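You operate a simulated robot arm through the tools that you are given. There is no shell and no other tool.

Carry out the task below with a simulated robot arm. There is one attempt and no reset: what you move stays moved.

## Task
Reset the root gap of the pipes in the blue clamp to 2-4 mm and clamp them again.
Fine: set it against the orange peg; pull the peg out after clamping.

Only the result counts: the job must be done as asked and must still hold three seconds after the hand-in. Knocking over, shifting, dropping, spilling or breaking anything else fails it.

## Robot
A 7-joint arm with a two-finger parallel gripper, fixed in place. Base frame: the origin is at the foot of the arm, x ahead of it, y to its left, z up. Readings come in m, degrees, newtons and seconds.
Its first joint turns from -166.0 to 166.0 degrees. Payload 4.4 kg.
The TCP is the grasp point between the finger pads, 0.023 m short of the fingertips. In the tool frame z runs along the fingers and y along their closing line. Largest opening 0.094 m; finger width 0.038, thickness 0.01; the body of the gripper, 0.054 by 0.096 m, starts 0.039 m behind the TCP.
Orientation is that of the tool frame in the base frame, as a unit quaternion [x, y, z, w]. With the fingers straight down and closing along the base's y, the tool's x points along the base's -x, its y along +y and its z along -z.

## Interface
- The arm moves only by the tool apply_moves. Its argument "deltas" is text: rows parted by semicolons, each of 6 numbers parted by spaces: the shift along the base's x, y, z in m, then the turn, a rotation vector about the base's x, y, z in degrees. In form: x y z rx ry rz; .... A call has 1 to 20 rows; each row shifts and turns the commanded pose from where the row before left it. "claw" is the gripper command, from -1 (shut) to 1 (fully open), values between in proportion, set as the call begins (left out, the last holds). Rows are played at 5 a second. More than 0.05 m and 8.6 degrees between two rows, or a gripper value outside its range, and nothing of the call is played. Where a pose cannot be reached the arm comes as near as it can. A force on the tool above 90 N (or 10 N above the force at the start of the call, whichever is more), or a blocked arm, ends the call early, and 0.2 s more pass. Each finger travels about 0.072 m/s and halts on what it meets, pressing with about 25 N; the grip force reading is that of the motor and also rises with nothing between the fingers. The clock runs only during rows and for 0.2 s after the last one: add rows that do not move to give the fingers time. The reply holds the time, the measured pose of the TCP, the force on the tool along the base axes, the opening and the grip force, in the units named above and with some noise, with the torque about the TCP (base axes, N m) and any sound that the robot's microphone picked up.
- Cameras (640 x 400 px; columns grow to the right, rows downward): "scene" is fixed at [0.2198, -0.6494, 1.4815]; the picture's right is [0.69, -0.73, 0.00], its down [-0.16, -0.15, -0.98] and it looks along [0.71, 0.67, -0.22] (base axes); focal length 345 px, centre (320, 200). "wrist" rides on the gripper at [0.086, 0.016, -0.075] in the tool frame; the picture's right is [-0.18, 0.98, 0.00], its down [-0.58, -0.11, -0.81] and it looks along [-0.79, -0.15, 0.59] (tool axes); focal length 243 px, centre (320, 200). There is no depth. A picture from a camera that has moved, and an enlarged one, comes with that camera's place and axes in the base frame and with its lens.
- get_image(camera): a new picture of that camera. The clock stands still meanwhile.
- inspect(camera, box): a new picture of the part [left, top, right, bottom] of that camera's present view, enlarged. The clock stands still meanwhile.
- job_done(): hands the job in; it is judged then, once.

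Nothing tells you positions but the pictures and the camera data. Unless the task says otherwise, let go and move clear before handing in.

The tools are called after ">>>" as a command line: name --argument value ..., lists and objects as JSON in quotes. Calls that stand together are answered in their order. apply_moves: Moves the arm, as the interface text tells. Its arguments: {"type":"object","properties":{"deltas":{"type":"string"},"claw":{"type":"number"}},"required":["deltas"]} The other tools are called the same way: get_image (camera) takes a picture; inspect (camera, box) takes an enlarged picture of a part of a camera's view; job_done () hands the job in.

At the start:

```text
time: 0.0
ee_pos: [0.7928, 0.0295, 1.4169]
ee_rot: [-0.001, 1.0, -0.001, -0.001]
contact_force: [0.0, -0.4, -0.1]
torque: [0.01, 0.0, 0.03]
grip_width: 0.094
gripper_force: 0.1
```

scene: 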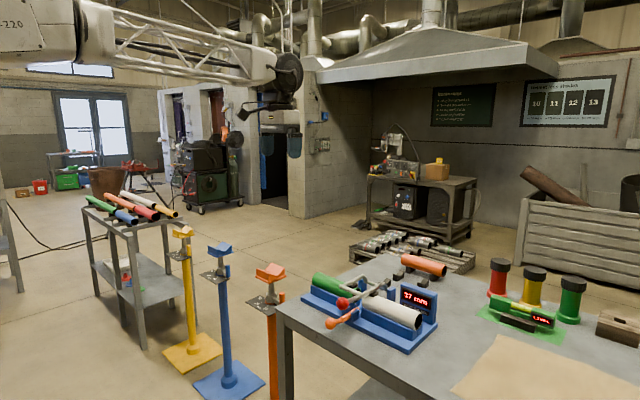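
wrist: 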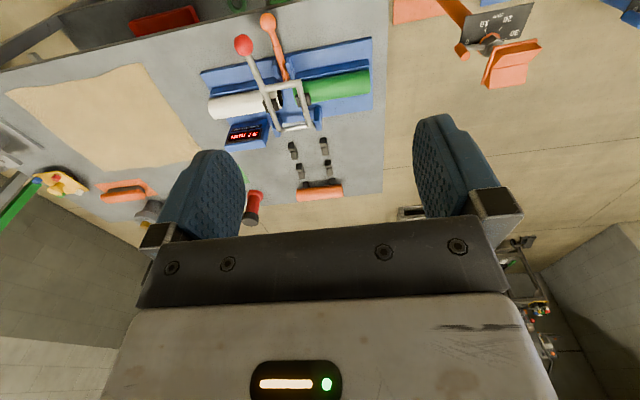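

I see a blue clamp fixture with a green and a white pipe on a workbench, levers with red and orange knobs, and a display. I'll look closer at the pictures before moving.

>>> inspect --camera "scene" --box '[280, 240, 460, 360]'

>>> inspect --camera "wrist" --box '[180, 0, 400, 210]'

>>> inspect --camera "scene" --box '[440, 240, 640, 380]'

>>> inspect --camera "wrist" --box '[0, 0, 300, 240]'

```text
3.33 times, centred on (370, 300) of scene
camera zoom: at [0.2198, -0.6494, 1.4815], right [0.69, -0.73, 0.0], down [-0.16, -0.15, -0.98], along [0.71, 0.67, -0.22], focal length 1150 px, centre (153, -133)
```

zoom: 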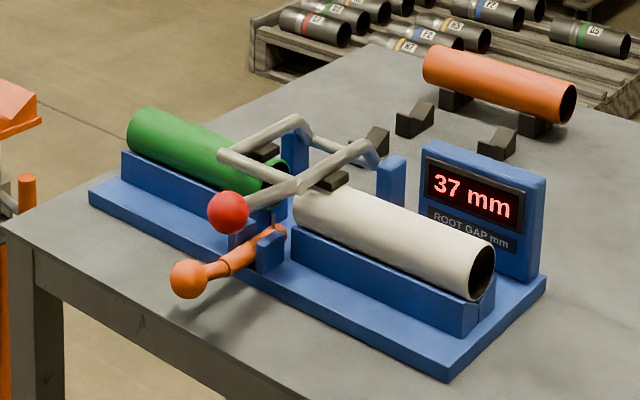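

```text
1.90 times, centred on (290, 105) of wrist
camera zoom: at [0.7069, 0.0458, 1.4917], right [0.18, 0.98, 0.0], down [0.58, -0.11, 0.81], along [0.79, -0.15, -0.59], focal length 462 px, centre (377, 381)
```

zoom: 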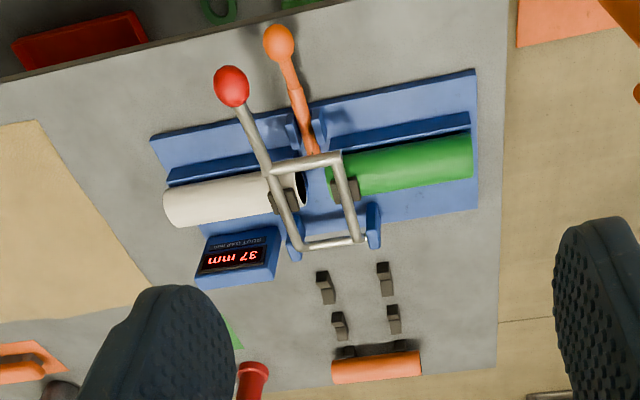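

```text
2.86 times, centred on (540, 310) of scene
camera zoom: at [0.2198, -0.6494, 1.4815], right [0.69, -0.73, 0.0], down [-0.16, -0.15, -0.98], along [0.71, 0.67, -0.22], focal length 986 px, centre (-309, -114)
```

zoom: 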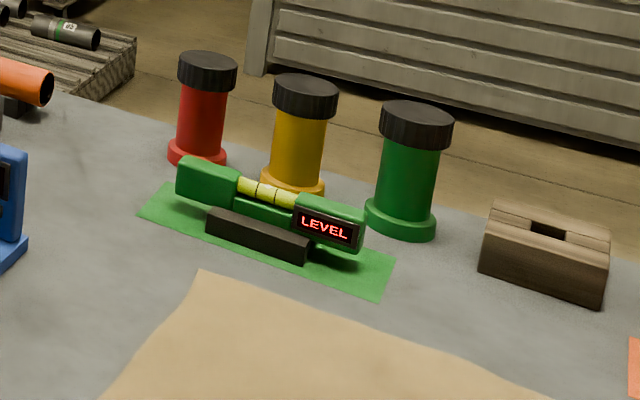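

```text
1.67 times, centred on (150, 120) of wrist
camera zoom: at [0.7069, 0.0458, 1.4917], right [0.18, 0.98, 0.0], down [0.58, -0.11, 0.81], along [0.79, -0.15, -0.59], focal length 404 px, centre (603, 333)
```

zoom: 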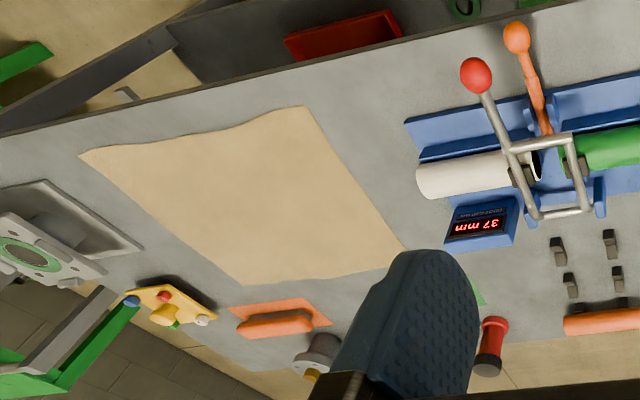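

The clamp sits with pipes running along y at about x≈1.0, z≈0.96; red lever knob near (0.865, -0.124, 1.01), orange peg knob near (0.86, -0.085, 0.938). I'll zoom further on the mechanism before any motion.

>>> inspect --camera "scene" --box '[315, 265, 395, 335]'

>>> inspect --camera "wrist" --box '[225, 5, 345, 145]'

>>> inspect --camera "scene" --box '[380, 260, 460, 360]'

```text
5.71 times, centred on (355, 300) of scene
camera zoom: at [0.2198, -0.6494, 1.4815], right [0.69, -0.73, 0.0], down [-0.16, -0.15, -0.98], along [0.71, 0.67, -0.22], focal length 1972 px, centre (120, -371)
```

zoom: 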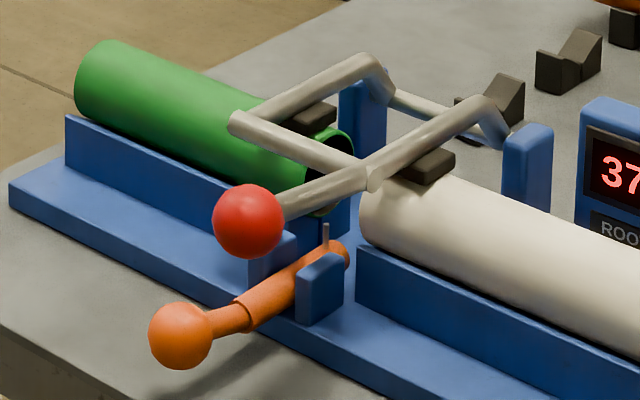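

```text
2.86 times, centred on (285, 75) of wrist
camera zoom: at [0.7069, 0.0458, 1.4917], right [0.18, 0.98, 0.0], down [0.58, -0.11, 0.81], along [0.79, -0.15, -0.59], focal length 693 px, centre (420, 557)
```

zoom: 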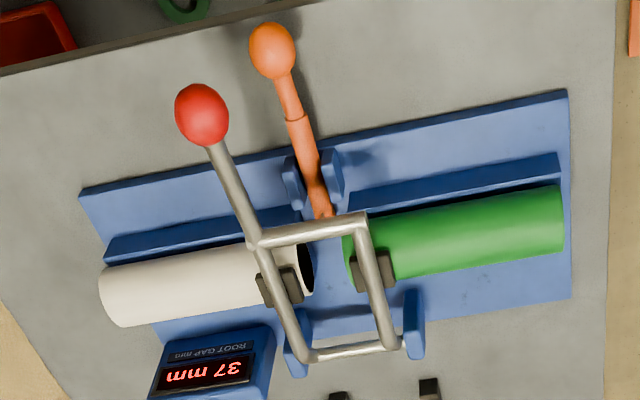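

```text
4.00 times, centred on (420, 310) of scene
camera zoom: at [0.2198, -0.6494, 1.4815], right [0.69, -0.73, 0.0], down [-0.16, -0.15, -0.98], along [0.71, 0.67, -0.22], focal length 1381 px, centre (-80, -240)
```

zoom: 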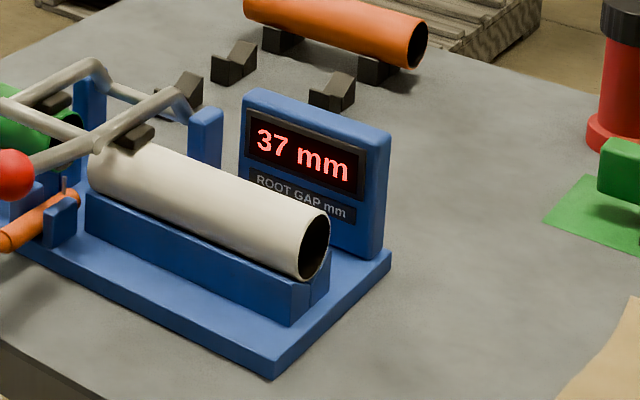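

The peg is an orange handle lying in a blue guide between two cheeks at y≈-0.088, pointing at the gap between the pipe ends. I'll bring the wrist camera closer to study the peg and the lever.

>>> apply_moves --deltas "-0.0079 -0.01 -0.042 0 0 0; -0.0079 -0.01 -0.042 0 0 0; -0.0079 -0.01 -0.042 0 0 0; -0.0079 -0.01 -0.042 0 0 0; -0.0079 -0.01 -0.042 0 0 0; -0.0079 -0.01 -0.042 0 0 0; -0.0079 -0.01 -0.042 0 0 0; -0.0079 -0.01 -0.042 0 0 0; 0 0 0 0 0 0" --claw 1

>>> get_image --camera "wrist"

>>> get_image --camera "scene"

```text
time: 2.0
ee_pos: [0.729, -0.0488, 1.0795]
ee_rot: [0.0, 1.0, -0.001, 0.0]
contact_force: [0.0, -0.4, -0.2]
torque: [0.02, -0.01, -0.02]
grip_width: 0.0941
gripper_force: 0.1
```

```text
taken
camera wrist: at [0.6423, -0.0331, 1.1544], right [0.18, 0.98, 0.0], down [0.58, -0.11, 0.81], along [0.79, -0.15, -0.59], focal length 243 px, centre (320, 200)
```

wrist: 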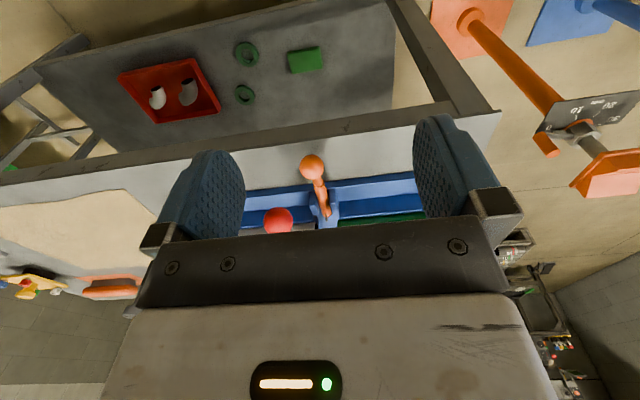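

```text
taken
```

scene: 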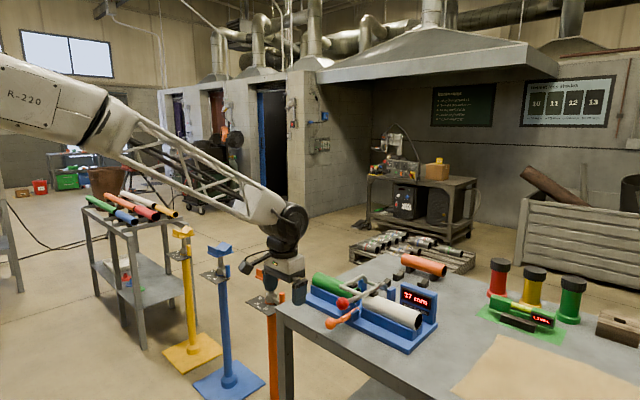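

The gripper body hides the clamp from here; I'll go higher and further forward so that the camera looks down onto the peg.

>>> apply_moves --deltas "0.03 -0.005 0.02 0 0 0; 0.03 -0.005 0.02 0 0 0; 0.03 -0.005 0.02 0 0 0; 0.03 -0.005 0.01 0 0 0; 0.03 0 0 0 0 0; 0 0 0 0 0 0"

>>> get_image --camera "wrist"

>>> inspect --camera "wrist" --box '[220, 20, 420, 150]'

```text
time: 3.4
ee_pos: [0.8792, -0.069, 1.1529]
ee_rot: [0.0, 1.0, 0.0, -0.001]
contact_force: [-0.5, 0.1, 0.3]
torque: [0.02, 0.04, 0.04]
grip_width: 0.0939
gripper_force: 0.1
```

```text
taken
camera wrist: at [0.7938, -0.0535, 1.2271], right [0.18, 0.98, 0.0], down [0.58, -0.11, 0.81], along [0.79, -0.15, -0.59], focal length 243 px, centre (320, 200)
```

wrist: 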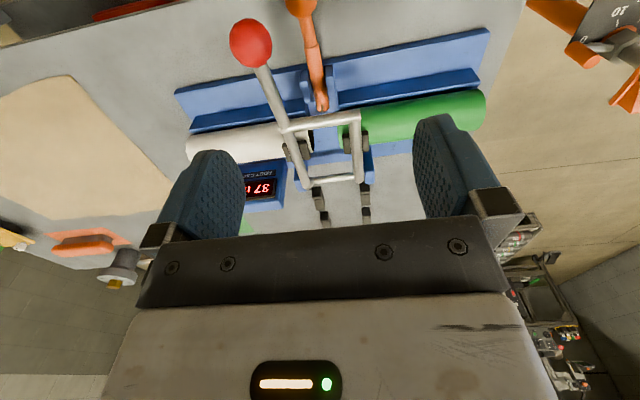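

```text
3.08 times, centred on (320, 85) of wrist
camera zoom: at [0.7938, -0.0535, 1.2271], right [0.18, 0.98, 0.0], down [0.58, -0.11, 0.81], along [0.79, -0.15, -0.59], focal length 746 px, centre (320, 554)
```

zoom: 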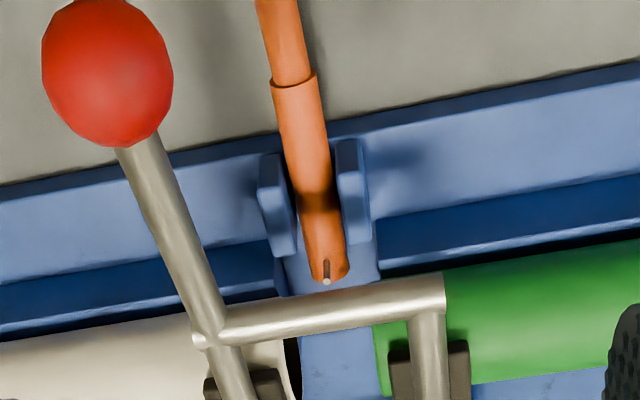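

The orange rod carries a small grey vertical pin near its tip that goes between the pipe ends; pipe axis is at x≈1.007 and the bail hinge at about x≈1.083, z≈0.972. I'll go down over the red ball at (0.8645, -0.1235, 1.011) with the fingers open.

>>> apply_moves --deltas "-0.0075 -0.027 -0.02 0 0 0; -0.0075 -0.0275 -0.02 0 0 0; 0 0 -0.025 0 0 0; 0 0 -0.025 0 0 0; 0 0 -0.025 0 0 0; 0 0 -0.022 0 0 0; 0 0 0 0 0 0" --claw 1

>>> inspect --camera "scene" --box '[250, 230, 450, 360]'

>>> get_image --camera "wrist"

```text
time: 5.0
ee_pos: [0.8663, -0.1243, 1.015]
ee_rot: [0.0, 1.0, -0.001, 0.0]
contact_force: [0.0, 0.5, -0.2]
torque: [0.01, 0.01, -0.01]
grip_width: 0.0941
gripper_force: 0.0
```

```text
3.08 times, centred on (350, 295) of scene
camera zoom: at [0.2198, -0.6494, 1.4815], right [0.69, -0.73, 0.0], down [-0.16, -0.15, -0.98], along [0.71, 0.67, -0.22], focal length 1062 px, centre (228, -92)
```

zoom: 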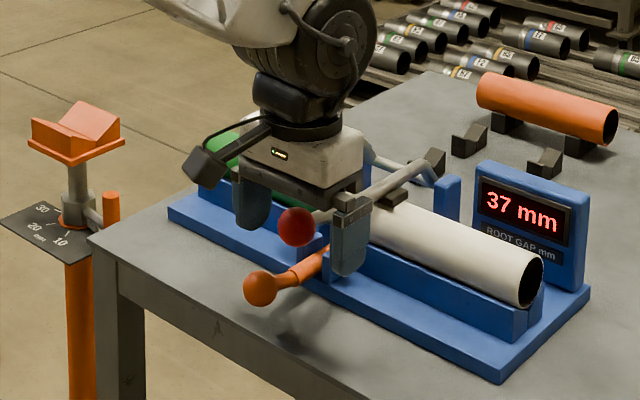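

```text
taken
camera wrist: at [0.7799, -0.108, 1.0887], right [0.18, 0.98, 0.0], down [0.58, -0.11, 0.81], along [0.79, -0.15, -0.59], focal length 243 px, centre (320, 200)
```

wrist: 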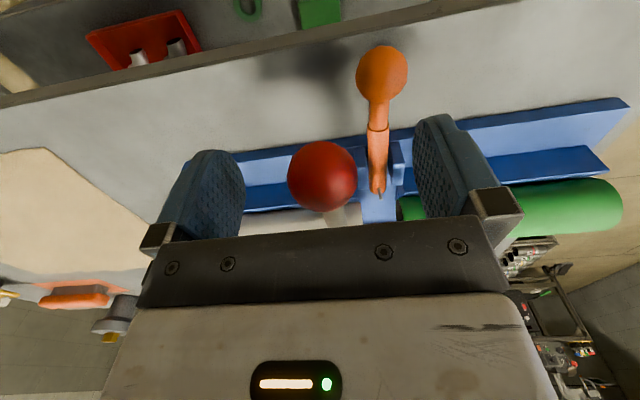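

The red ball sits centred between the open fingers. I'll lower 4 mm and close on it.

>>> apply_moves --deltas "-0.0015 0.001 -0.004 0 0 0; 0 0 0 0 0 0; 0 0 0 0 0 0; 0 0 0 0 0 0; 0 0 0 0 0 0; 0 0 0 0 0 0" --claw -1

>>> get_image --camera "wrist"

```text
time: 6.4
ee_pos: [0.865, -0.1223, 1.011]
ee_rot: [0.0, 1.0, 0.0, 0.0]
contact_force: [1.2, 22.8, -1.7]
torque: [-0.06, 0.07, 0.05]
grip_width: 0.0332
gripper_force: 45.5
```

```text
taken
camera wrist: at [0.7782, -0.1067, 1.0851], right [0.18, 0.98, 0.0], down [0.58, -0.11, 0.81], along [0.79, -0.15, -0.59], focal length 243 px, centre (320, 200)
```

wrist: 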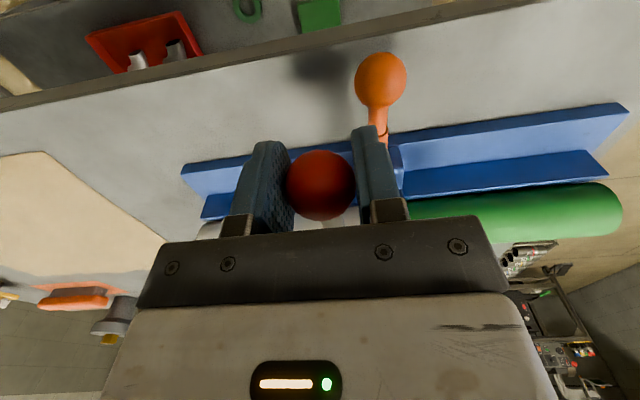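

The ball is gripped (33 mm), with a side force of about 23 N in +y. I'll shift 1 mm in +y to centre the grip and check.

>>> apply_moves --deltas "0 0.001 0 0 0 0; 0 0 0 0 0 0; 0 0 0 0 0 0" --claw -1

```text
time: 7.2
ee_pos: [0.8645, -0.1239, 1.0098]
ee_rot: [0.001, 1.0, 0.0, 0.0]
contact_force: [-1.1, 5.1, 0.5]
torque: [-0.02, 0.03, -0.03]
grip_width: 0.0332
gripper_force: 45.1
```

Grip is centred. Now I'll lift the ball along the first 10–15° of the arc about the hinge (x≈1.083, z≈0.972), watching the force.

>>> apply_moves --deltas "0.0015 0 0.009 0 0 0; 0.002 0 0.0095 0 0 0; 0.003 0 0.0095 0 0 0; 0.0035 0 0.0093 0 0 0; 0 0 0 0 0 0" --claw -1

>>> inspect --camera "scene" --box '[250, 230, 450, 360]'

```text
time: 8.4
ee_pos: [0.8745, -0.1235, 1.0479]
ee_rot: [-0.001, 1.0, 0.0, 0.0]
contact_force: [-5.7, 2.8, -4.6]
torque: [0.01, 0.88, 0.02]
grip_width: 0.0333
gripper_force: 45.1
```

```text
3.08 times, centred on (350, 295) of scene
camera zoom: at [0.2198, -0.6494, 1.4815], right [0.69, -0.73, 0.0], down [-0.16, -0.15, -0.98], along [0.71, 0.67, -0.22], focal length 1062 px, centre (228, -92)
```

zoom: 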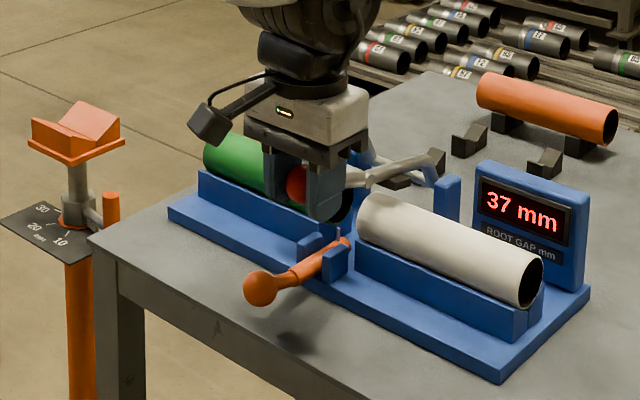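

The lever lifts freely and the pads have left the pipes. I'll continue the arc to about 45° and look.

>>> apply_moves --deltas "0.0075 0 0.0178 0 0 0; 0.0089 0 0.0172 0 0 0; 0.0105 0 0.0164 0 0 0; 0.0118 0 0.0153 0 0 0; 0.0131 0 0.0142 0 -4 0; 0.0143 0 0.0131 0 -4 0; 0 0 0 0 0 0" --claw -1

>>> inspect --camera "scene" --box '[250, 200, 470, 360]'

```text
time: 10.0
ee_pos: [0.9418, -0.1225, 1.1429]
ee_rot: [-0.001, 0.998, 0.0, 0.07]
contact_force: [-6.5, 53.4, -1.8]
torque: [0.2, 0.98, -0.11]
grip_width: 0.0333
gripper_force: 44.9
```

```text
2.50 times, centred on (360, 280) of scene
camera zoom: at [0.2198, -0.6494, 1.4815], right [0.69, -0.73, 0.0], down [-0.16, -0.15, -0.98], along [0.71, 0.67, -0.22], focal length 863 px, centre (220, 0)
```

zoom: 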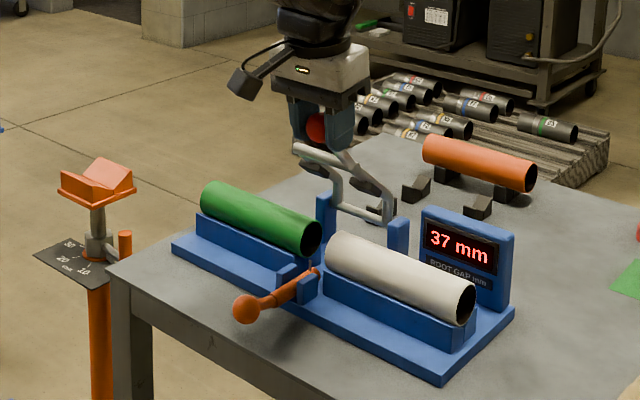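

The bail is open at about 45°, but a 53 N side force has built up in y. I'll ease the hand by 1.5 mm in +y to see if that relieves it.

>>> apply_moves --deltas "0 0.0015 0 0 0 0; 0 0 0 0 0 0" --claw -1

```text
time: 10.6
ee_pos: [0.9401, -0.1238, 1.143]
ee_rot: [0.0, 0.998, 0.0, 0.071]
contact_force: [7.9, 33.4, -1.5]
torque: [0.06, -1.34, -0.1]
grip_width: 0.0335
gripper_force: 44.6
```

Moving +y relieves it (53→33 N), so the hinge plane is turned slightly. I'll add another 2 mm.

>>> apply_moves --deltas "0 0.002 0 0 0 0; 0 0 0 0 0 0" --claw -1

```text
time: 11.2
ee_pos: [0.9396, -0.1228, 1.1414]
ee_rot: [0.001, 0.998, -0.001, 0.07]
contact_force: [8.0, -14.3, -2.4]
torque: [-0.13, -1.22, -0.05]
grip_width: 0.0333
gripper_force: 44.9
```

Side force is now small. I'll continue the arc to about 60° with a small +y drift and the tool tilting outward for reach.

>>> apply_moves --deltas "0.0153 0 0.0118 0 -5 0; 0.0164 0.0005 0.0104 0 -5 0; 0.0172 0.0006 0.0089 0 -5 0; 0.0179 0.0006 0.0073 0 -5 0; 0 0 0 0 0 0" --claw -1

>>> inspect --camera "scene" --box '[250, 200, 470, 360]'

```text
time: 12.4
ee_pos: [1.0062, -0.1222, 1.1817]
ee_rot: [0.002, 0.97, 0.0, 0.244]
contact_force: [-8.6, -83.5, 12.1]
torque: [-0.47, 0.75, 0.33]
grip_width: 0.0334
gripper_force: 45.0
```

```text
2.50 times, centred on (360, 280) of scene
camera zoom: at [0.2198, -0.6494, 1.4815], right [0.69, -0.73, 0.0], down [-0.16, -0.15, -0.98], along [0.71, 0.67, -0.22], focal length 863 px, centre (220, 0)
```

zoom: 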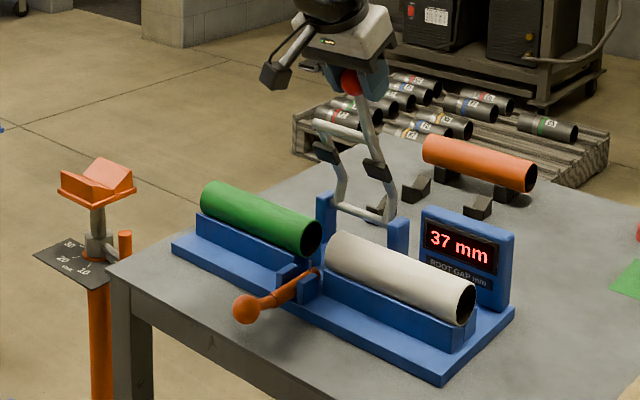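

Side force is now -83 N, so I need to go back in -y by about 3 mm. I'll relieve that.

>>> apply_moves --deltas "0 -0.0015 0 0 0 0; 0 -0.0015 0 0 0 0; 0 0 0 0 0 0" --claw -1

```text
time: 13.2
ee_pos: [1.007, -0.122, 1.1804]
ee_rot: [0.0, 0.97, 0.0, 0.243]
contact_force: [-6.4, -66.3, 17.6]
torque: [-0.4, -0.1, 0.34]
grip_width: 0.0333
gripper_force: 44.2
```

Still -66 N; I'll go a further 3 mm in -y in small steps.

>>> apply_moves --deltas "0 -0.0015 0 0 0 0; 0 -0.0015 0 0 0 0; 0 0 0 0 0 0" --claw -1

```text
time: 14.0
ee_pos: [1.0061, -0.1235, 1.1812]
ee_rot: [0.001, 0.97, 0.0, 0.242]
contact_force: [-8.3, -22.1, 24.0]
torque: [-0.09, 0.03, 0.22]
grip_width: 0.0333
gripper_force: 45.7
```

Forces are now moderate and radial, meaning my arc is about 1 mm small. I'll continue toward vertical in shorter segments with slight correction.

>>> apply_moves --deltas "0.009 -0.001 0.0035 0 -3 0; 0.0093 0 0.003 0 -3 0; 0.0095 0 0.0023 0 -3 0; 0 0 0 0 0 0" --claw -1

```text
time: 15.0
ee_pos: [1.0339, -0.1212, 1.1862]
ee_rot: [-0.001, 0.948, 0.0, 0.317]
contact_force: [-3.1, 26.9, -4.0]
torque: [0.01, 0.81, -0.1]
grip_width: 0.0332
gripper_force: 44.6
```

Going well at about 103°. I'll continue to and slightly past vertical.

>>> apply_moves --deltas "0.0095 0.0005 0.0021 0 -3 0; 0.0095 0.0005 0.0016 0 -3 0; 0.0097 0 0.0012 0 -3 0; 0.0097 0 0.0008 0 -3 0; 0 0 0 0 0 0" --claw -1

>>> inspect --camera "scene" --box '[250, 200, 470, 360]'

```text
time: 16.2
ee_pos: [1.0739, -0.1219, 1.1963]
ee_rot: [0.0, 0.91, -0.001, 0.416]
contact_force: [-4.1, 32.7, 3.5]
torque: [0.03, 0.45, -0.2]
grip_width: 0.0332
gripper_force: 45.2
```

```text
2.50 times, centred on (360, 280) of scene
camera zoom: at [0.2198, -0.6494, 1.4815], right [0.69, -0.73, 0.0], down [-0.16, -0.15, -0.98], along [0.71, 0.67, -0.22], focal length 863 px, centre (220, 0)
```

zoom: 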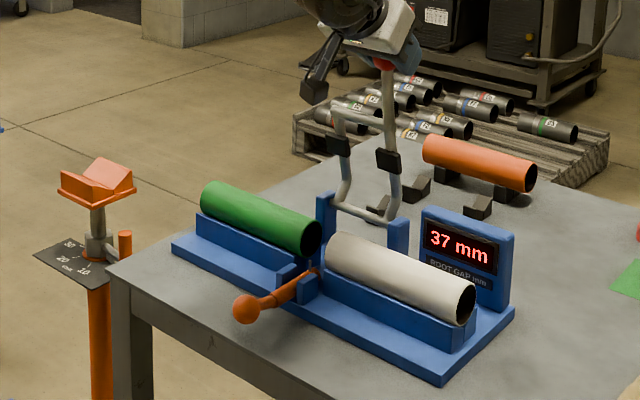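

The bail stands about vertical. I'll push it some 12–15° past vertical and look for a stop.

>>> apply_moves --deltas "0.0097 0.001 0.0004 0 -3 0; 0.0097 0.0005 -0.0003 0 -3 0; 0.0096 0 -0.001 0 -3 0; 0.0095 0 -0.0015 0 -3 0; 0 0 0 0 0 0" --claw -1

>>> inspect --camera "scene" --box '[250, 200, 470, 360]'

```text
time: 17.0
ee_pos: [1.0974, -0.123, 1.1965]
ee_rot: [-0.001, 0.879, 0.001, 0.477]
contact_force: [-82.2, 11.5, 7.7]
torque: [0.0, 0.95, -0.34]
grip_width: 0.0333
gripper_force: 45.0
stopped in row 3: the force on the tool passed its limit at 127 N (the readings are from after the stop); the commanded pose is now the measured one
```

```text
2.50 times, centred on (360, 280) of scene
camera zoom: at [0.2198, -0.6494, 1.4815], right [0.69, -0.73, 0.0], down [-0.16, -0.15, -0.98], along [0.71, 0.67, -0.22], focal length 863 px, centre (220, 0)
```

zoom: 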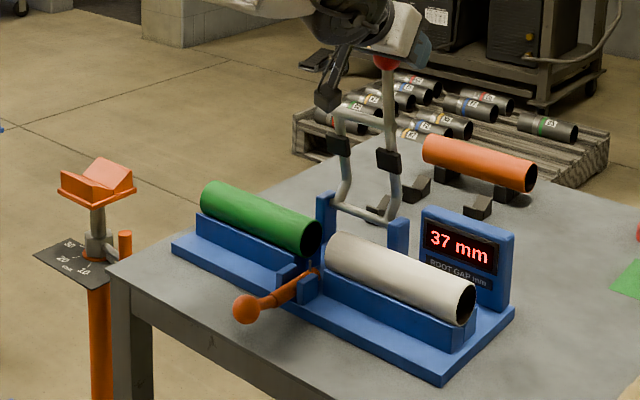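

The bail has reached its open stop just past vertical. I'll back off 3 mm, open the fingers and see whether it stays.

>>> apply_moves --deltas "-0.002 0 0 0 0 0; -0.001 0 0 0 0 0; 0 0 0 0 0 0" --claw -1

>>> apply_moves --deltas "0 0 0 0 0 0; 0 0 0 0 0 0; 0 0 0 0 0 0" --claw -0.1

>>> inspect --camera "scene" --box '[250, 200, 470, 360]'

```text
time: 17.8
ee_pos: [1.0945, -0.1237, 1.1977]
ee_rot: [0.0, 0.878, 0.0, 0.478]
contact_force: [0.7, 6.3, 13.5]
torque: [0.0, -0.37, -0.2]
grip_width: 0.0331
gripper_force: 44.9
```

```text
time: 18.6
ee_pos: [1.0945, -0.1231, 1.1972]
ee_rot: [0.0, 0.878, 0.0, 0.478]
contact_force: [-8.9, -0.6, 16.4]
torque: [0.01, 0.65, 0.06]
grip_width: 0.0422
gripper_force: 0.0
```

```text
2.50 times, centred on (360, 280) of scene
camera zoom: at [0.2198, -0.6494, 1.4815], right [0.69, -0.73, 0.0], down [-0.16, -0.15, -0.98], along [0.71, 0.67, -0.22], focal length 863 px, centre (220, 0)
```

zoom: 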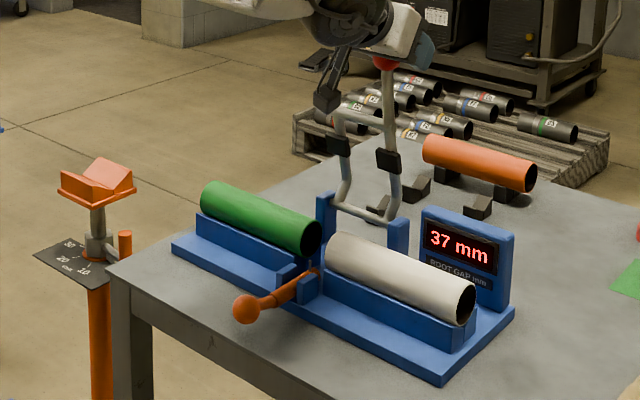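

The bail stays. I'll open fully and withdraw along the fingers' direction.

>>> apply_moves --deltas "0 0 0 0 0 0; 0 0 0 0 0 0; -0.0126 0 0.0082 0 0 0; -0.0168 0 0.0109 0 0 0; -0.0168 0 0.0109 0 0 0; -0.0168 0 0.0109 0 0 0; -0.0168 0 0.0109 0 0 0; 0 0 0 0 0 0" --claw 0.7

>>> inspect --camera "scene" --box '[250, 200, 470, 360]'

>>> get_image --camera "wrist"

```text
time: 20.4
ee_pos: [1.0141, -0.1232, 1.2473]
ee_rot: [0.0, 0.879, 0.0, 0.477]
contact_force: [0.0, 0.1, -0.1]
torque: [0.03, 0.01, 0.0]
grip_width: 0.0801
gripper_force: 0.0
```

```text
2.50 times, centred on (360, 280) of scene
camera zoom: at [0.2198, -0.6494, 1.4815], right [0.69, -0.73, 0.0], down [-0.16, -0.15, -0.98], along [0.71, 0.67, -0.22], focal length 863 px, centre (220, 0)
```

zoom: 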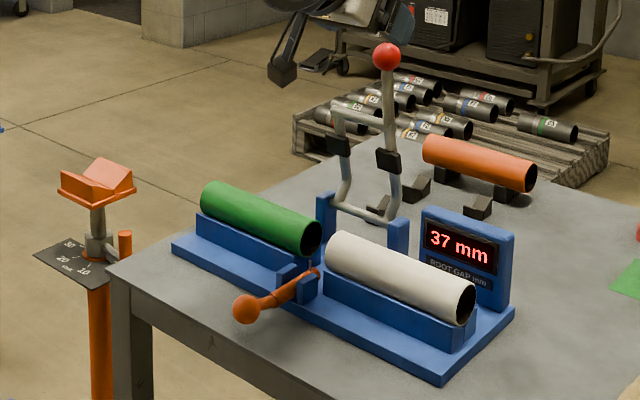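

```text
taken
camera wrist: at [0.9039, -0.1072, 1.2154], right [0.1, 0.98, 0.15], down [-0.36, -0.11, 0.93], along [0.93, -0.15, 0.34], focal length 243 px, centre (320, 200)
```

wrist: 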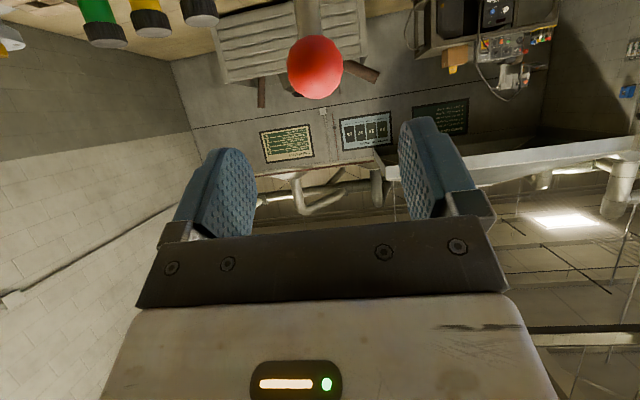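

The bail stays open by itself and the gap still reads 37 mm. Next I'll return the tool to vertical above the orange ball at about (0.860, -0.085, 0.938).

>>> apply_moves --deltas "-0.0193 0.0048 -0.0164 0 7.1 0; -0.0193 0.0048 -0.0164 0 7.1 0; -0.0193 0.0048 -0.0164 0 7.1 0; -0.0193 0.0048 -0.0164 0 7.1 0; -0.0193 0.0048 -0.0164 0 7.1 0; -0.0193 0.0048 -0.0164 0 7.1 0; -0.0193 0.0048 -0.0164 0 7.1 0; -0.0193 0.0048 -0.0164 0 7.1 0; 0 0 0 0 0 0" --claw 0.5

>>> get_image --camera "wrist"

>>> inspect --camera "wrist" --box '[220, 20, 420, 150]'

```text
time: 22.4
ee_pos: [0.8572, -0.0836, 1.1174]
ee_rot: [-0.001, 1.0, -0.001, 0.001]
contact_force: [-0.5, -0.2, -1.2]
torque: [0.02, 0.01, 0.0]
grip_width: 0.0708
gripper_force: 0.1
```

```text
taken
camera wrist: at [0.7714, -0.0676, 1.1898], right [0.18, 0.98, 0.0], down [0.58, -0.11, 0.81], along [0.79, -0.15, -0.59], focal length 243 px, centre (320, 200)
```

wrist: 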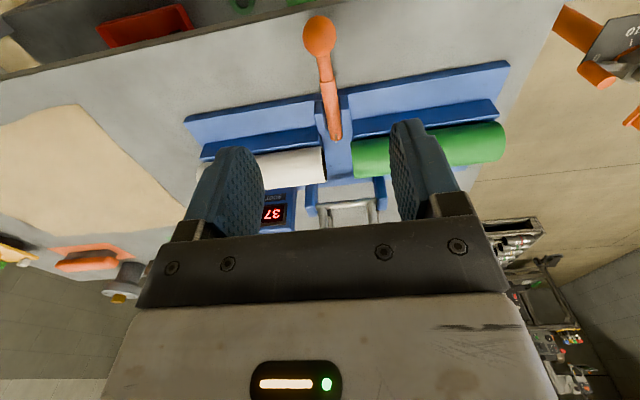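

```text
3.08 times, centred on (320, 85) of wrist
camera zoom: at [0.7714, -0.0676, 1.1898], right [0.18, 0.98, 0.0], down [0.58, -0.11, 0.81], along [0.79, -0.15, -0.59], focal length 746 px, centre (320, 554)
```

zoom: 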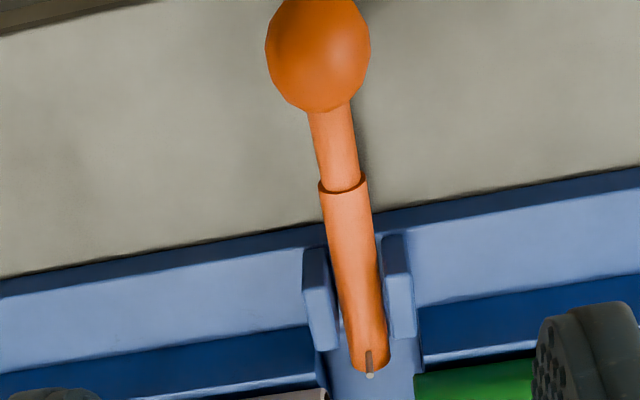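

The orange ball is confirmed at (0.860, -0.085, 0.938). I'll descend onto it and close the fingers.

>>> apply_moves --deltas "0.0028 -0.0014 -0.035 0 0 0; 0 0 -0.035 0 0 0; 0 0 -0.035 0 0 0; 0 0 -0.035 0 0 0; 0 0 -0.025 0 0 0; 0 0 -0.011 0 0 0; 0 0 0 0 0 0" --claw 0.5

>>> get_image --camera "wrist"

>>> inspect --camera "scene" --box '[280, 240, 440, 360]'

```text
time: 24.0
ee_pos: [0.8635, -0.0854, 0.9385]
ee_rot: [-0.001, 1.0, 0.0, 0.001]
contact_force: [0.0, 0.0, 0.6]
torque: [0.03, -0.04, -0.01]
grip_width: 0.0707
gripper_force: 0.2
```

```text
taken
camera wrist: at [0.7767, -0.0688, 1.0133], right [0.18, 0.98, 0.0], down [0.58, -0.11, 0.81], along [0.79, -0.15, -0.59], focal length 243 px, centre (320, 200)
```

wrist: 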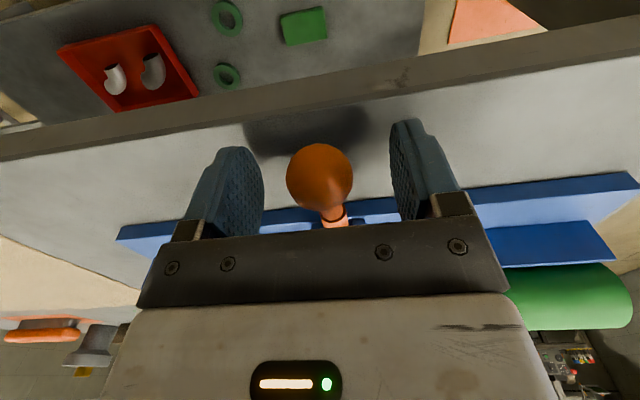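

```text
3.33 times, centred on (360, 300) of scene
camera zoom: at [0.2198, -0.6494, 1.4815], right [0.69, -0.73, 0.0], down [-0.16, -0.15, -0.98], along [0.71, 0.67, -0.22], focal length 1150 px, centre (187, -133)
```

zoom: 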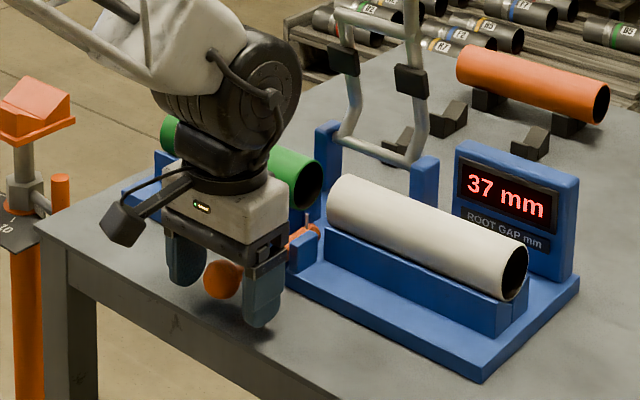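

The ball is centred between the fingers. Closing on it.

>>> apply_moves --deltas "0 0 0 0 0 0; 0 0 0 0 0 0; 0 0 0 0 0 0; 0 0 0 0 0 0" --claw -1

```text
time: 25.0
ee_pos: [0.8627, -0.0847, 0.939]
ee_rot: [-0.001, 1.0, 0.0, 0.002]
contact_force: [-0.3, 3.7, -1.6]
torque: [0.03, 0.0, 0.03]
grip_width: 0.0307
gripper_force: 45.3
```

Gripped at 31 mm with little force. Now I'll push the peg inward along +x in small steps and watch for a stop.

>>> apply_moves --deltas "0.004 0 0 0 0 0; 0.004 0 0 0 0 0; 0.004 0 0 0 0 0; 0 0 0 0 0 0" --claw -1

>>> inspect --camera "scene" --box '[300, 250, 420, 340]'

```text
time: 26.0
ee_pos: [0.8756, -0.085, 0.9401]
ee_rot: [0.0, 1.0, 0.001, 0.001]
contact_force: [0.3, 35.3, -9.5]
torque: [0.01, 0.03, -0.09]
grip_width: 0.031
gripper_force: 45.1
```

```text
4.44 times, centred on (360, 295) of scene
camera zoom: at [0.2198, -0.6494, 1.4815], right [0.69, -0.73, 0.0], down [-0.16, -0.15, -0.98], along [0.71, 0.67, -0.22], focal length 1534 px, centre (142, -222)
```

zoom: 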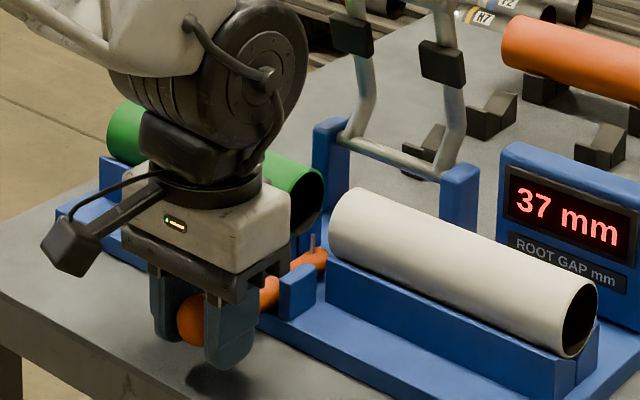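

The peg slides inward freely; side force is +35 N in y so I'll ease 1 mm in +y while continuing.

>>> apply_moves --deltas "0.002 0.001 0 0 0 0; 0.004 0.0003 0 0 0 0; 0.004 0 0 0 0 0; 0 0 0 0 0 0" --claw -1

>>> inspect --camera "scene" --box '[320, 260, 400, 320]'

```text
time: 27.0
ee_pos: [0.8848, -0.0849, 0.9387]
ee_rot: [0.001, 1.0, 0.001, 0.001]
contact_force: [-0.5, 11.2, -30.9]
torque: [-0.09, -0.18, -0.03]
grip_width: 0.0306
gripper_force: 44.7
```

```text
6.67 times, centred on (360, 290) of scene
camera zoom: at [0.2198, -0.6494, 1.4815], right [0.69, -0.73, 0.0], down [-0.16, -0.15, -0.98], along [0.71, 0.67, -0.22], focal length 2301 px, centre (53, -400)
```

zoom: 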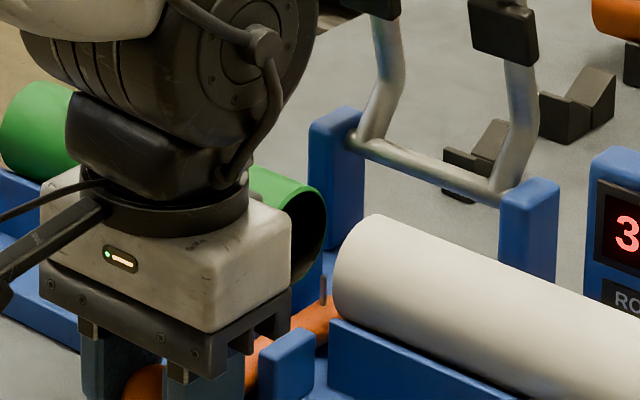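

The pin is reaching the pipe ends. A -31 N vertical force says to lower the hand ~1 mm; I'll correct and continue another 8–10 mm.

>>> apply_moves --deltas "0.002 0.0003 -0.001 0 0 0; 0.004 0 -0.0005 0 0 0; 0.004 0 0 0 0 0; 0 0 0 0 0 0" --claw -1

>>> inspect --camera "scene" --box '[320, 260, 400, 320]'

```text
time: 28.0
ee_pos: [0.8953, -0.0841, 0.9392]
ee_rot: [0.0, 1.0, 0.0, 0.002]
contact_force: [2.6, 10.8, -19.8]
torque: [-0.04, -0.1, -0.01]
grip_width: 0.0308
gripper_force: 45.2
```

```text
6.67 times, centred on (360, 290) of scene
camera zoom: at [0.2198, -0.6494, 1.4815], right [0.69, -0.73, 0.0], down [-0.16, -0.15, -0.98], along [0.71, 0.67, -0.22], focal length 2301 px, centre (53, -400)
```

zoom: 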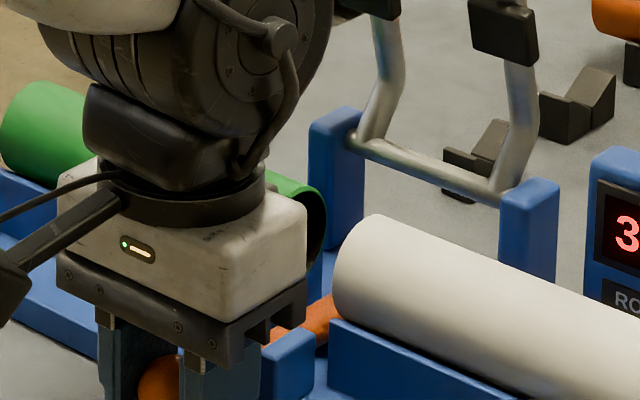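

The pin should now be about at the pipe axis (32 mm travel). I'll push 3–4 mm more, gently, to see if there is a stop.

>>> apply_moves --deltas "0.002 0 -0.0005 0 0 0; 0.002 0 0 0 0 0; 0 0 0 0 0 0" --claw -1

```text
time: 28.8
ee_pos: [0.8973, -0.0848, 0.9387]
ee_rot: [0.0, 1.0, 0.0, 0.001]
contact_force: [-36.7, -0.8, 3.9]
torque: [-0.01, 0.5, 0.01]
grip_width: 0.0307
gripper_force: 45.2
```

The peg has hit its inner stop (-37 N), pin at x≈1.008. I'll unload, open, and rise clear to look.

>>> apply_moves --deltas "-0.0015 0 0 0 0 0; 0 0 0 0 0 0" --claw -1

>>> apply_moves --deltas "0 0 0 0 0 0; 0 0 0 0 0 0; 0 0 0 0 0 0; -0.002 0 0.03 0 0 0; -0.006 0 0.04 0 0 0; -0.006 0 0.04 0 0 0; -0.006 0 0.04 0 0 0; 0 0 0.03 0 0 0; 0 0 0 0 0 0" --claw 0.5

>>> get_image --camera "wrist"

>>> inspect --camera "wrist" --box '[220, 20, 420, 170]'

>>> inspect --camera "scene" --box '[280, 240, 440, 360]'

```text
time: 29.4
ee_pos: [0.898, -0.0844, 0.9404]
ee_rot: [0.001, 1.0, 0.0, 0.003]
contact_force: [-16.5, -12.0, 3.7]
torque: [-0.05, -0.12, 0.02]
grip_width: 0.0308
gripper_force: 44.6
```

```text
time: 31.4
ee_pos: [0.8784, -0.0849, 1.1165]
ee_rot: [0.001, 1.0, -0.001, 0.001]
contact_force: [-0.2, -0.3, 0.3]
torque: [0.03, 0.0, 0.01]
grip_width: 0.0705
gripper_force: 0.0
```

```text
taken
camera wrist: at [0.7914, -0.0693, 1.19], right [0.18, 0.98, 0.0], down [0.58, -0.11, 0.81], along [0.79, -0.15, -0.59], focal length 243 px, centre (320, 200)
```

wrist: 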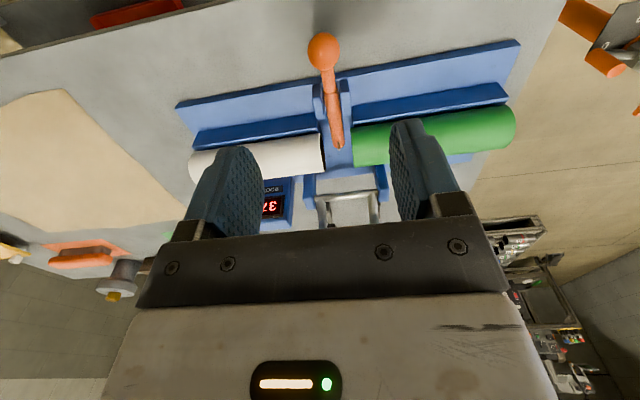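

```text
2.67 times, centred on (320, 95) of wrist
camera zoom: at [0.7914, -0.0693, 1.19], right [0.18, 0.98, 0.0], down [0.58, -0.11, 0.81], along [0.79, -0.15, -0.59], focal length 647 px, centre (320, 480)
```

zoom: 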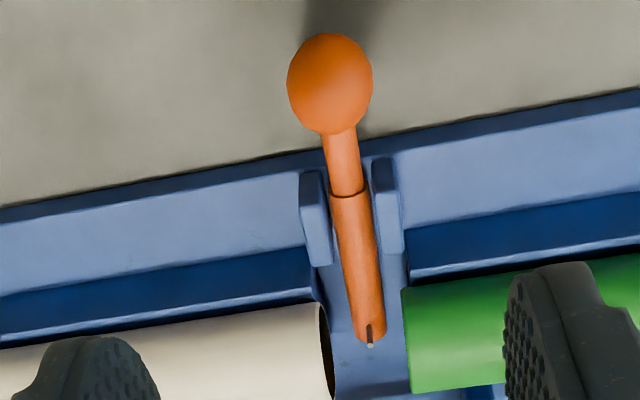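

```text
3.33 times, centred on (360, 300) of scene
camera zoom: at [0.2198, -0.6494, 1.4815], right [0.69, -0.73, 0.0], down [-0.16, -0.15, -0.98], along [0.71, 0.67, -0.22], focal length 1150 px, centre (187, -133)
```

zoom: 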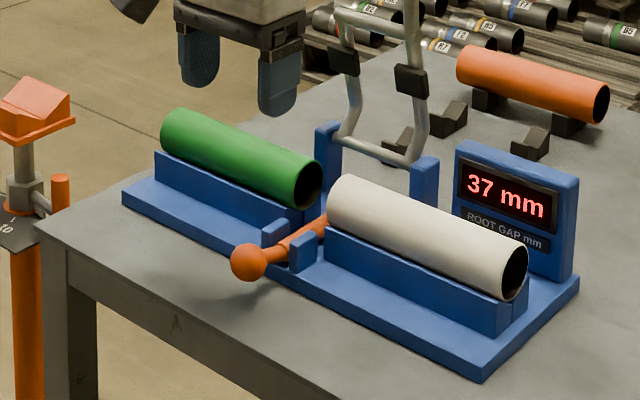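

The peg is fully in: pin at (1.006, -0.086) between the two pipe ends. Next I'll close the fingers, tilt the tool 40° outward and move to beyond the white pipe's outer end (y≈-0.27).

>>> apply_moves --deltas "0.0153 -0.0294 0.001 0 -5 0; 0.0153 -0.0294 0.001 0 -5 0; 0.0153 -0.0294 0.001 0 -5 0; 0.0153 -0.0294 0.001 0 -5 0; 0.0153 -0.0294 0 0 -5 0; 0.0153 -0.0294 0 0 -5 0; 0.0153 -0.0294 0 0 -5 0; 0.0153 -0.0294 0 0 -5 0; 0 0 0 0 0 0" --claw -1

>>> get_image --camera "wrist"

>>> get_image --camera "scene"

```text
time: 33.4
ee_pos: [0.9992, -0.3187, 1.122]
ee_rot: [0.0, 0.939, 0.0, 0.343]
contact_force: [-0.2, 0.4, -0.3]
torque: [-0.01, -0.01, 0.01]
grip_width: 0.0
gripper_force: 24.5
```

```text
taken
camera wrist: at [0.8852, -0.3024, 1.1232], right [0.14, 0.98, 0.12], down [-0.08, -0.11, 0.99], along [0.99, -0.15, 0.06], focal length 243 px, centre (320, 200)
```

wrist: 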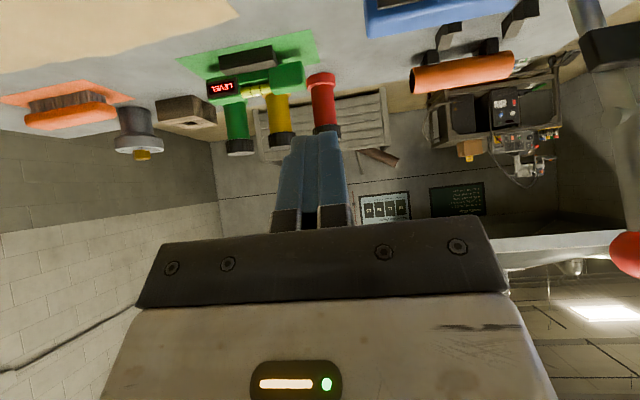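

```text
taken
```

scene: 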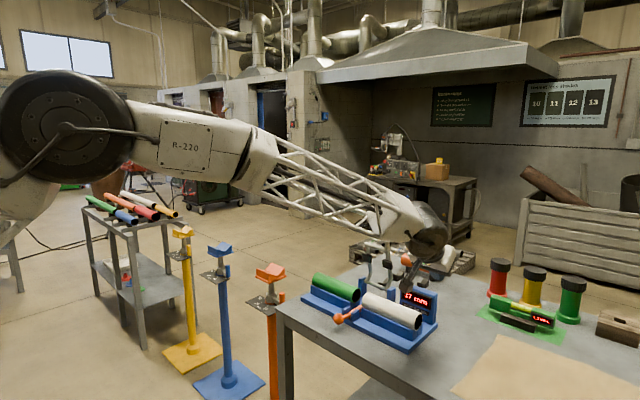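

Pose reached without trouble. I'll descend at y≈-0.319 to z≈0.968, beyond the white pipe's end.

>>> apply_moves --deltas "0 0 -0.03 0 0 0; 0 0 -0.03 0 0 0; 0 0 -0.03 0 0 0; 0 0 -0.03 0 0 0; 0 0 -0.02 0 0 0; 0 0 -0.014 0 0 0; 0 0 0 0 0 0" --claw -1

>>> inspect --camera "scene" --box '[300, 230, 480, 360]'

>>> get_image --camera "wrist"

```text
time: 35.0
ee_pos: [1.0016, -0.3205, 0.9669]
ee_rot: [-0.001, 0.939, 0.0, 0.344]
contact_force: [-0.6, -0.2, -0.5]
torque: [0.01, 0.02, -0.02]
grip_width: 0.0002
gripper_force: 25.0
```

```text
3.08 times, centred on (390, 295) of scene
camera zoom: at [0.2198, -0.6494, 1.4815], right [0.69, -0.73, 0.0], down [-0.16, -0.15, -0.98], along [0.71, 0.67, -0.22], focal length 1062 px, centre (105, -92)
```

zoom: 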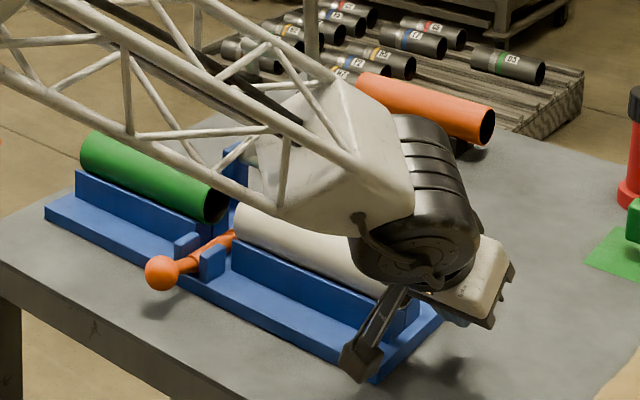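

```text
taken
camera wrist: at [0.8864, -0.3038, 0.9687], right [0.14, 0.98, 0.12], down [-0.08, -0.11, 0.99], along [0.99, -0.15, 0.06], focal length 243 px, centre (320, 200)
```

wrist: 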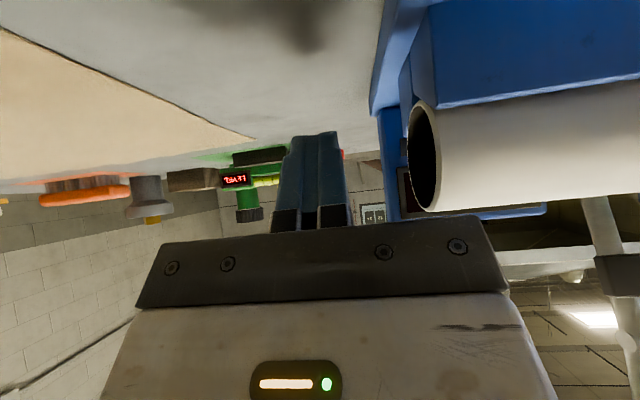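

The wrist view shows the white pipe end at y≈-0.271, z≈0.9615, and the V-block rails (tops z≈0.947) extend slightly past it. I'll raise 6 mm to stay clear of the rails and then push in +y up to near contact.

>>> apply_moves --deltas "0.0035 0 0.006 0 0 0; 0 0.012 0 0 0 0; 0 0.012 0 0 0 0; 0 0.01 0 0 0 0; 0 0 0 0 0 0" --claw -1

>>> get_image --camera "wrist"

```text
time: 36.2
ee_pos: [1.0033, -0.2852, 0.9731]
ee_rot: [0.0, 0.939, 0.001, 0.345]
contact_force: [-0.4, -1.1, -0.5]
torque: [-0.01, -0.02, 0.02]
grip_width: 0.0
gripper_force: 24.7
```

```text
taken
camera wrist: at [0.8899, -0.2695, 0.9751], right [0.14, 0.98, 0.12], down [-0.08, -0.11, 0.99], along [0.99, -0.15, 0.06], focal length 243 px, centre (320, 200)
```

wrist: 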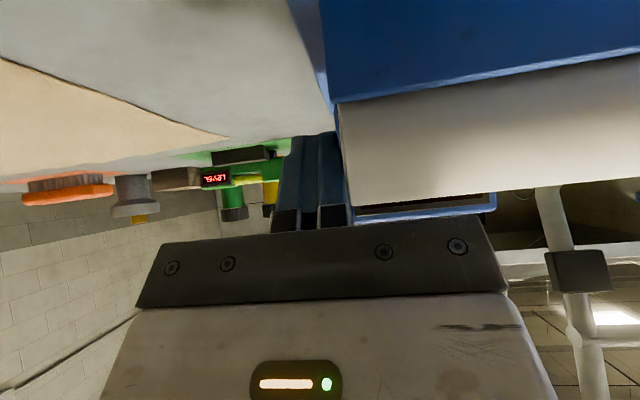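

The finger flank is almost touching the pipe end. I'll push +y 8 mm in small steps and read the display and force.

>>> apply_moves --deltas "0 0.002 0 0 0 0; 0 0.002 0 0 0 0; 0 0.002 0 0 0 0; 0 0.002 0 0 0 0; 0 0 0 0 0 0" --claw -1

>>> get_image --camera "wrist"

>>> inspect --camera "scene" --box '[300, 230, 480, 360]'

```text
time: 37.4
ee_pos: [1.0029, -0.2792, 0.975]
ee_rot: [0.001, 0.939, 0.0, 0.344]
contact_force: [0.1, -1.2, 1.2]
torque: [-0.02, -0.02, 0.0]
grip_width: 0.0001
gripper_force: 24.5
```

```text
taken
camera wrist: at [0.8896, -0.2624, 0.9755], right [0.14, 0.98, 0.12], down [-0.08, -0.11, 0.99], along [0.99, -0.15, 0.06], focal length 243 px, centre (320, 200)
```

wrist: 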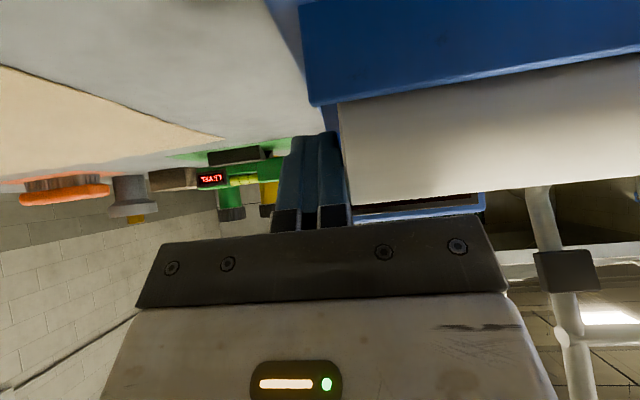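

```text
3.08 times, centred on (390, 295) of scene
camera zoom: at [0.2198, -0.6494, 1.4815], right [0.69, -0.73, 0.0], down [-0.16, -0.15, -0.98], along [0.71, 0.67, -0.22], focal length 1062 px, centre (105, -92)
```

zoom: 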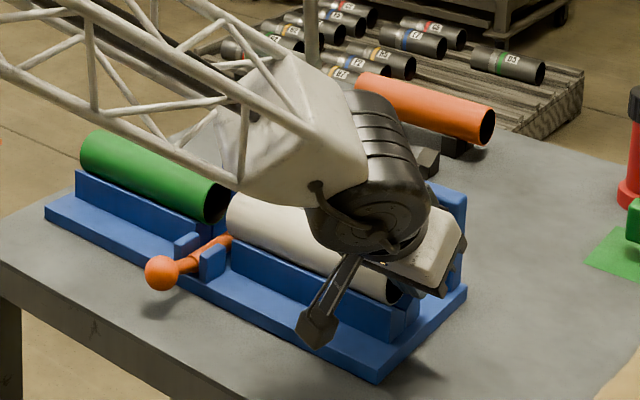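

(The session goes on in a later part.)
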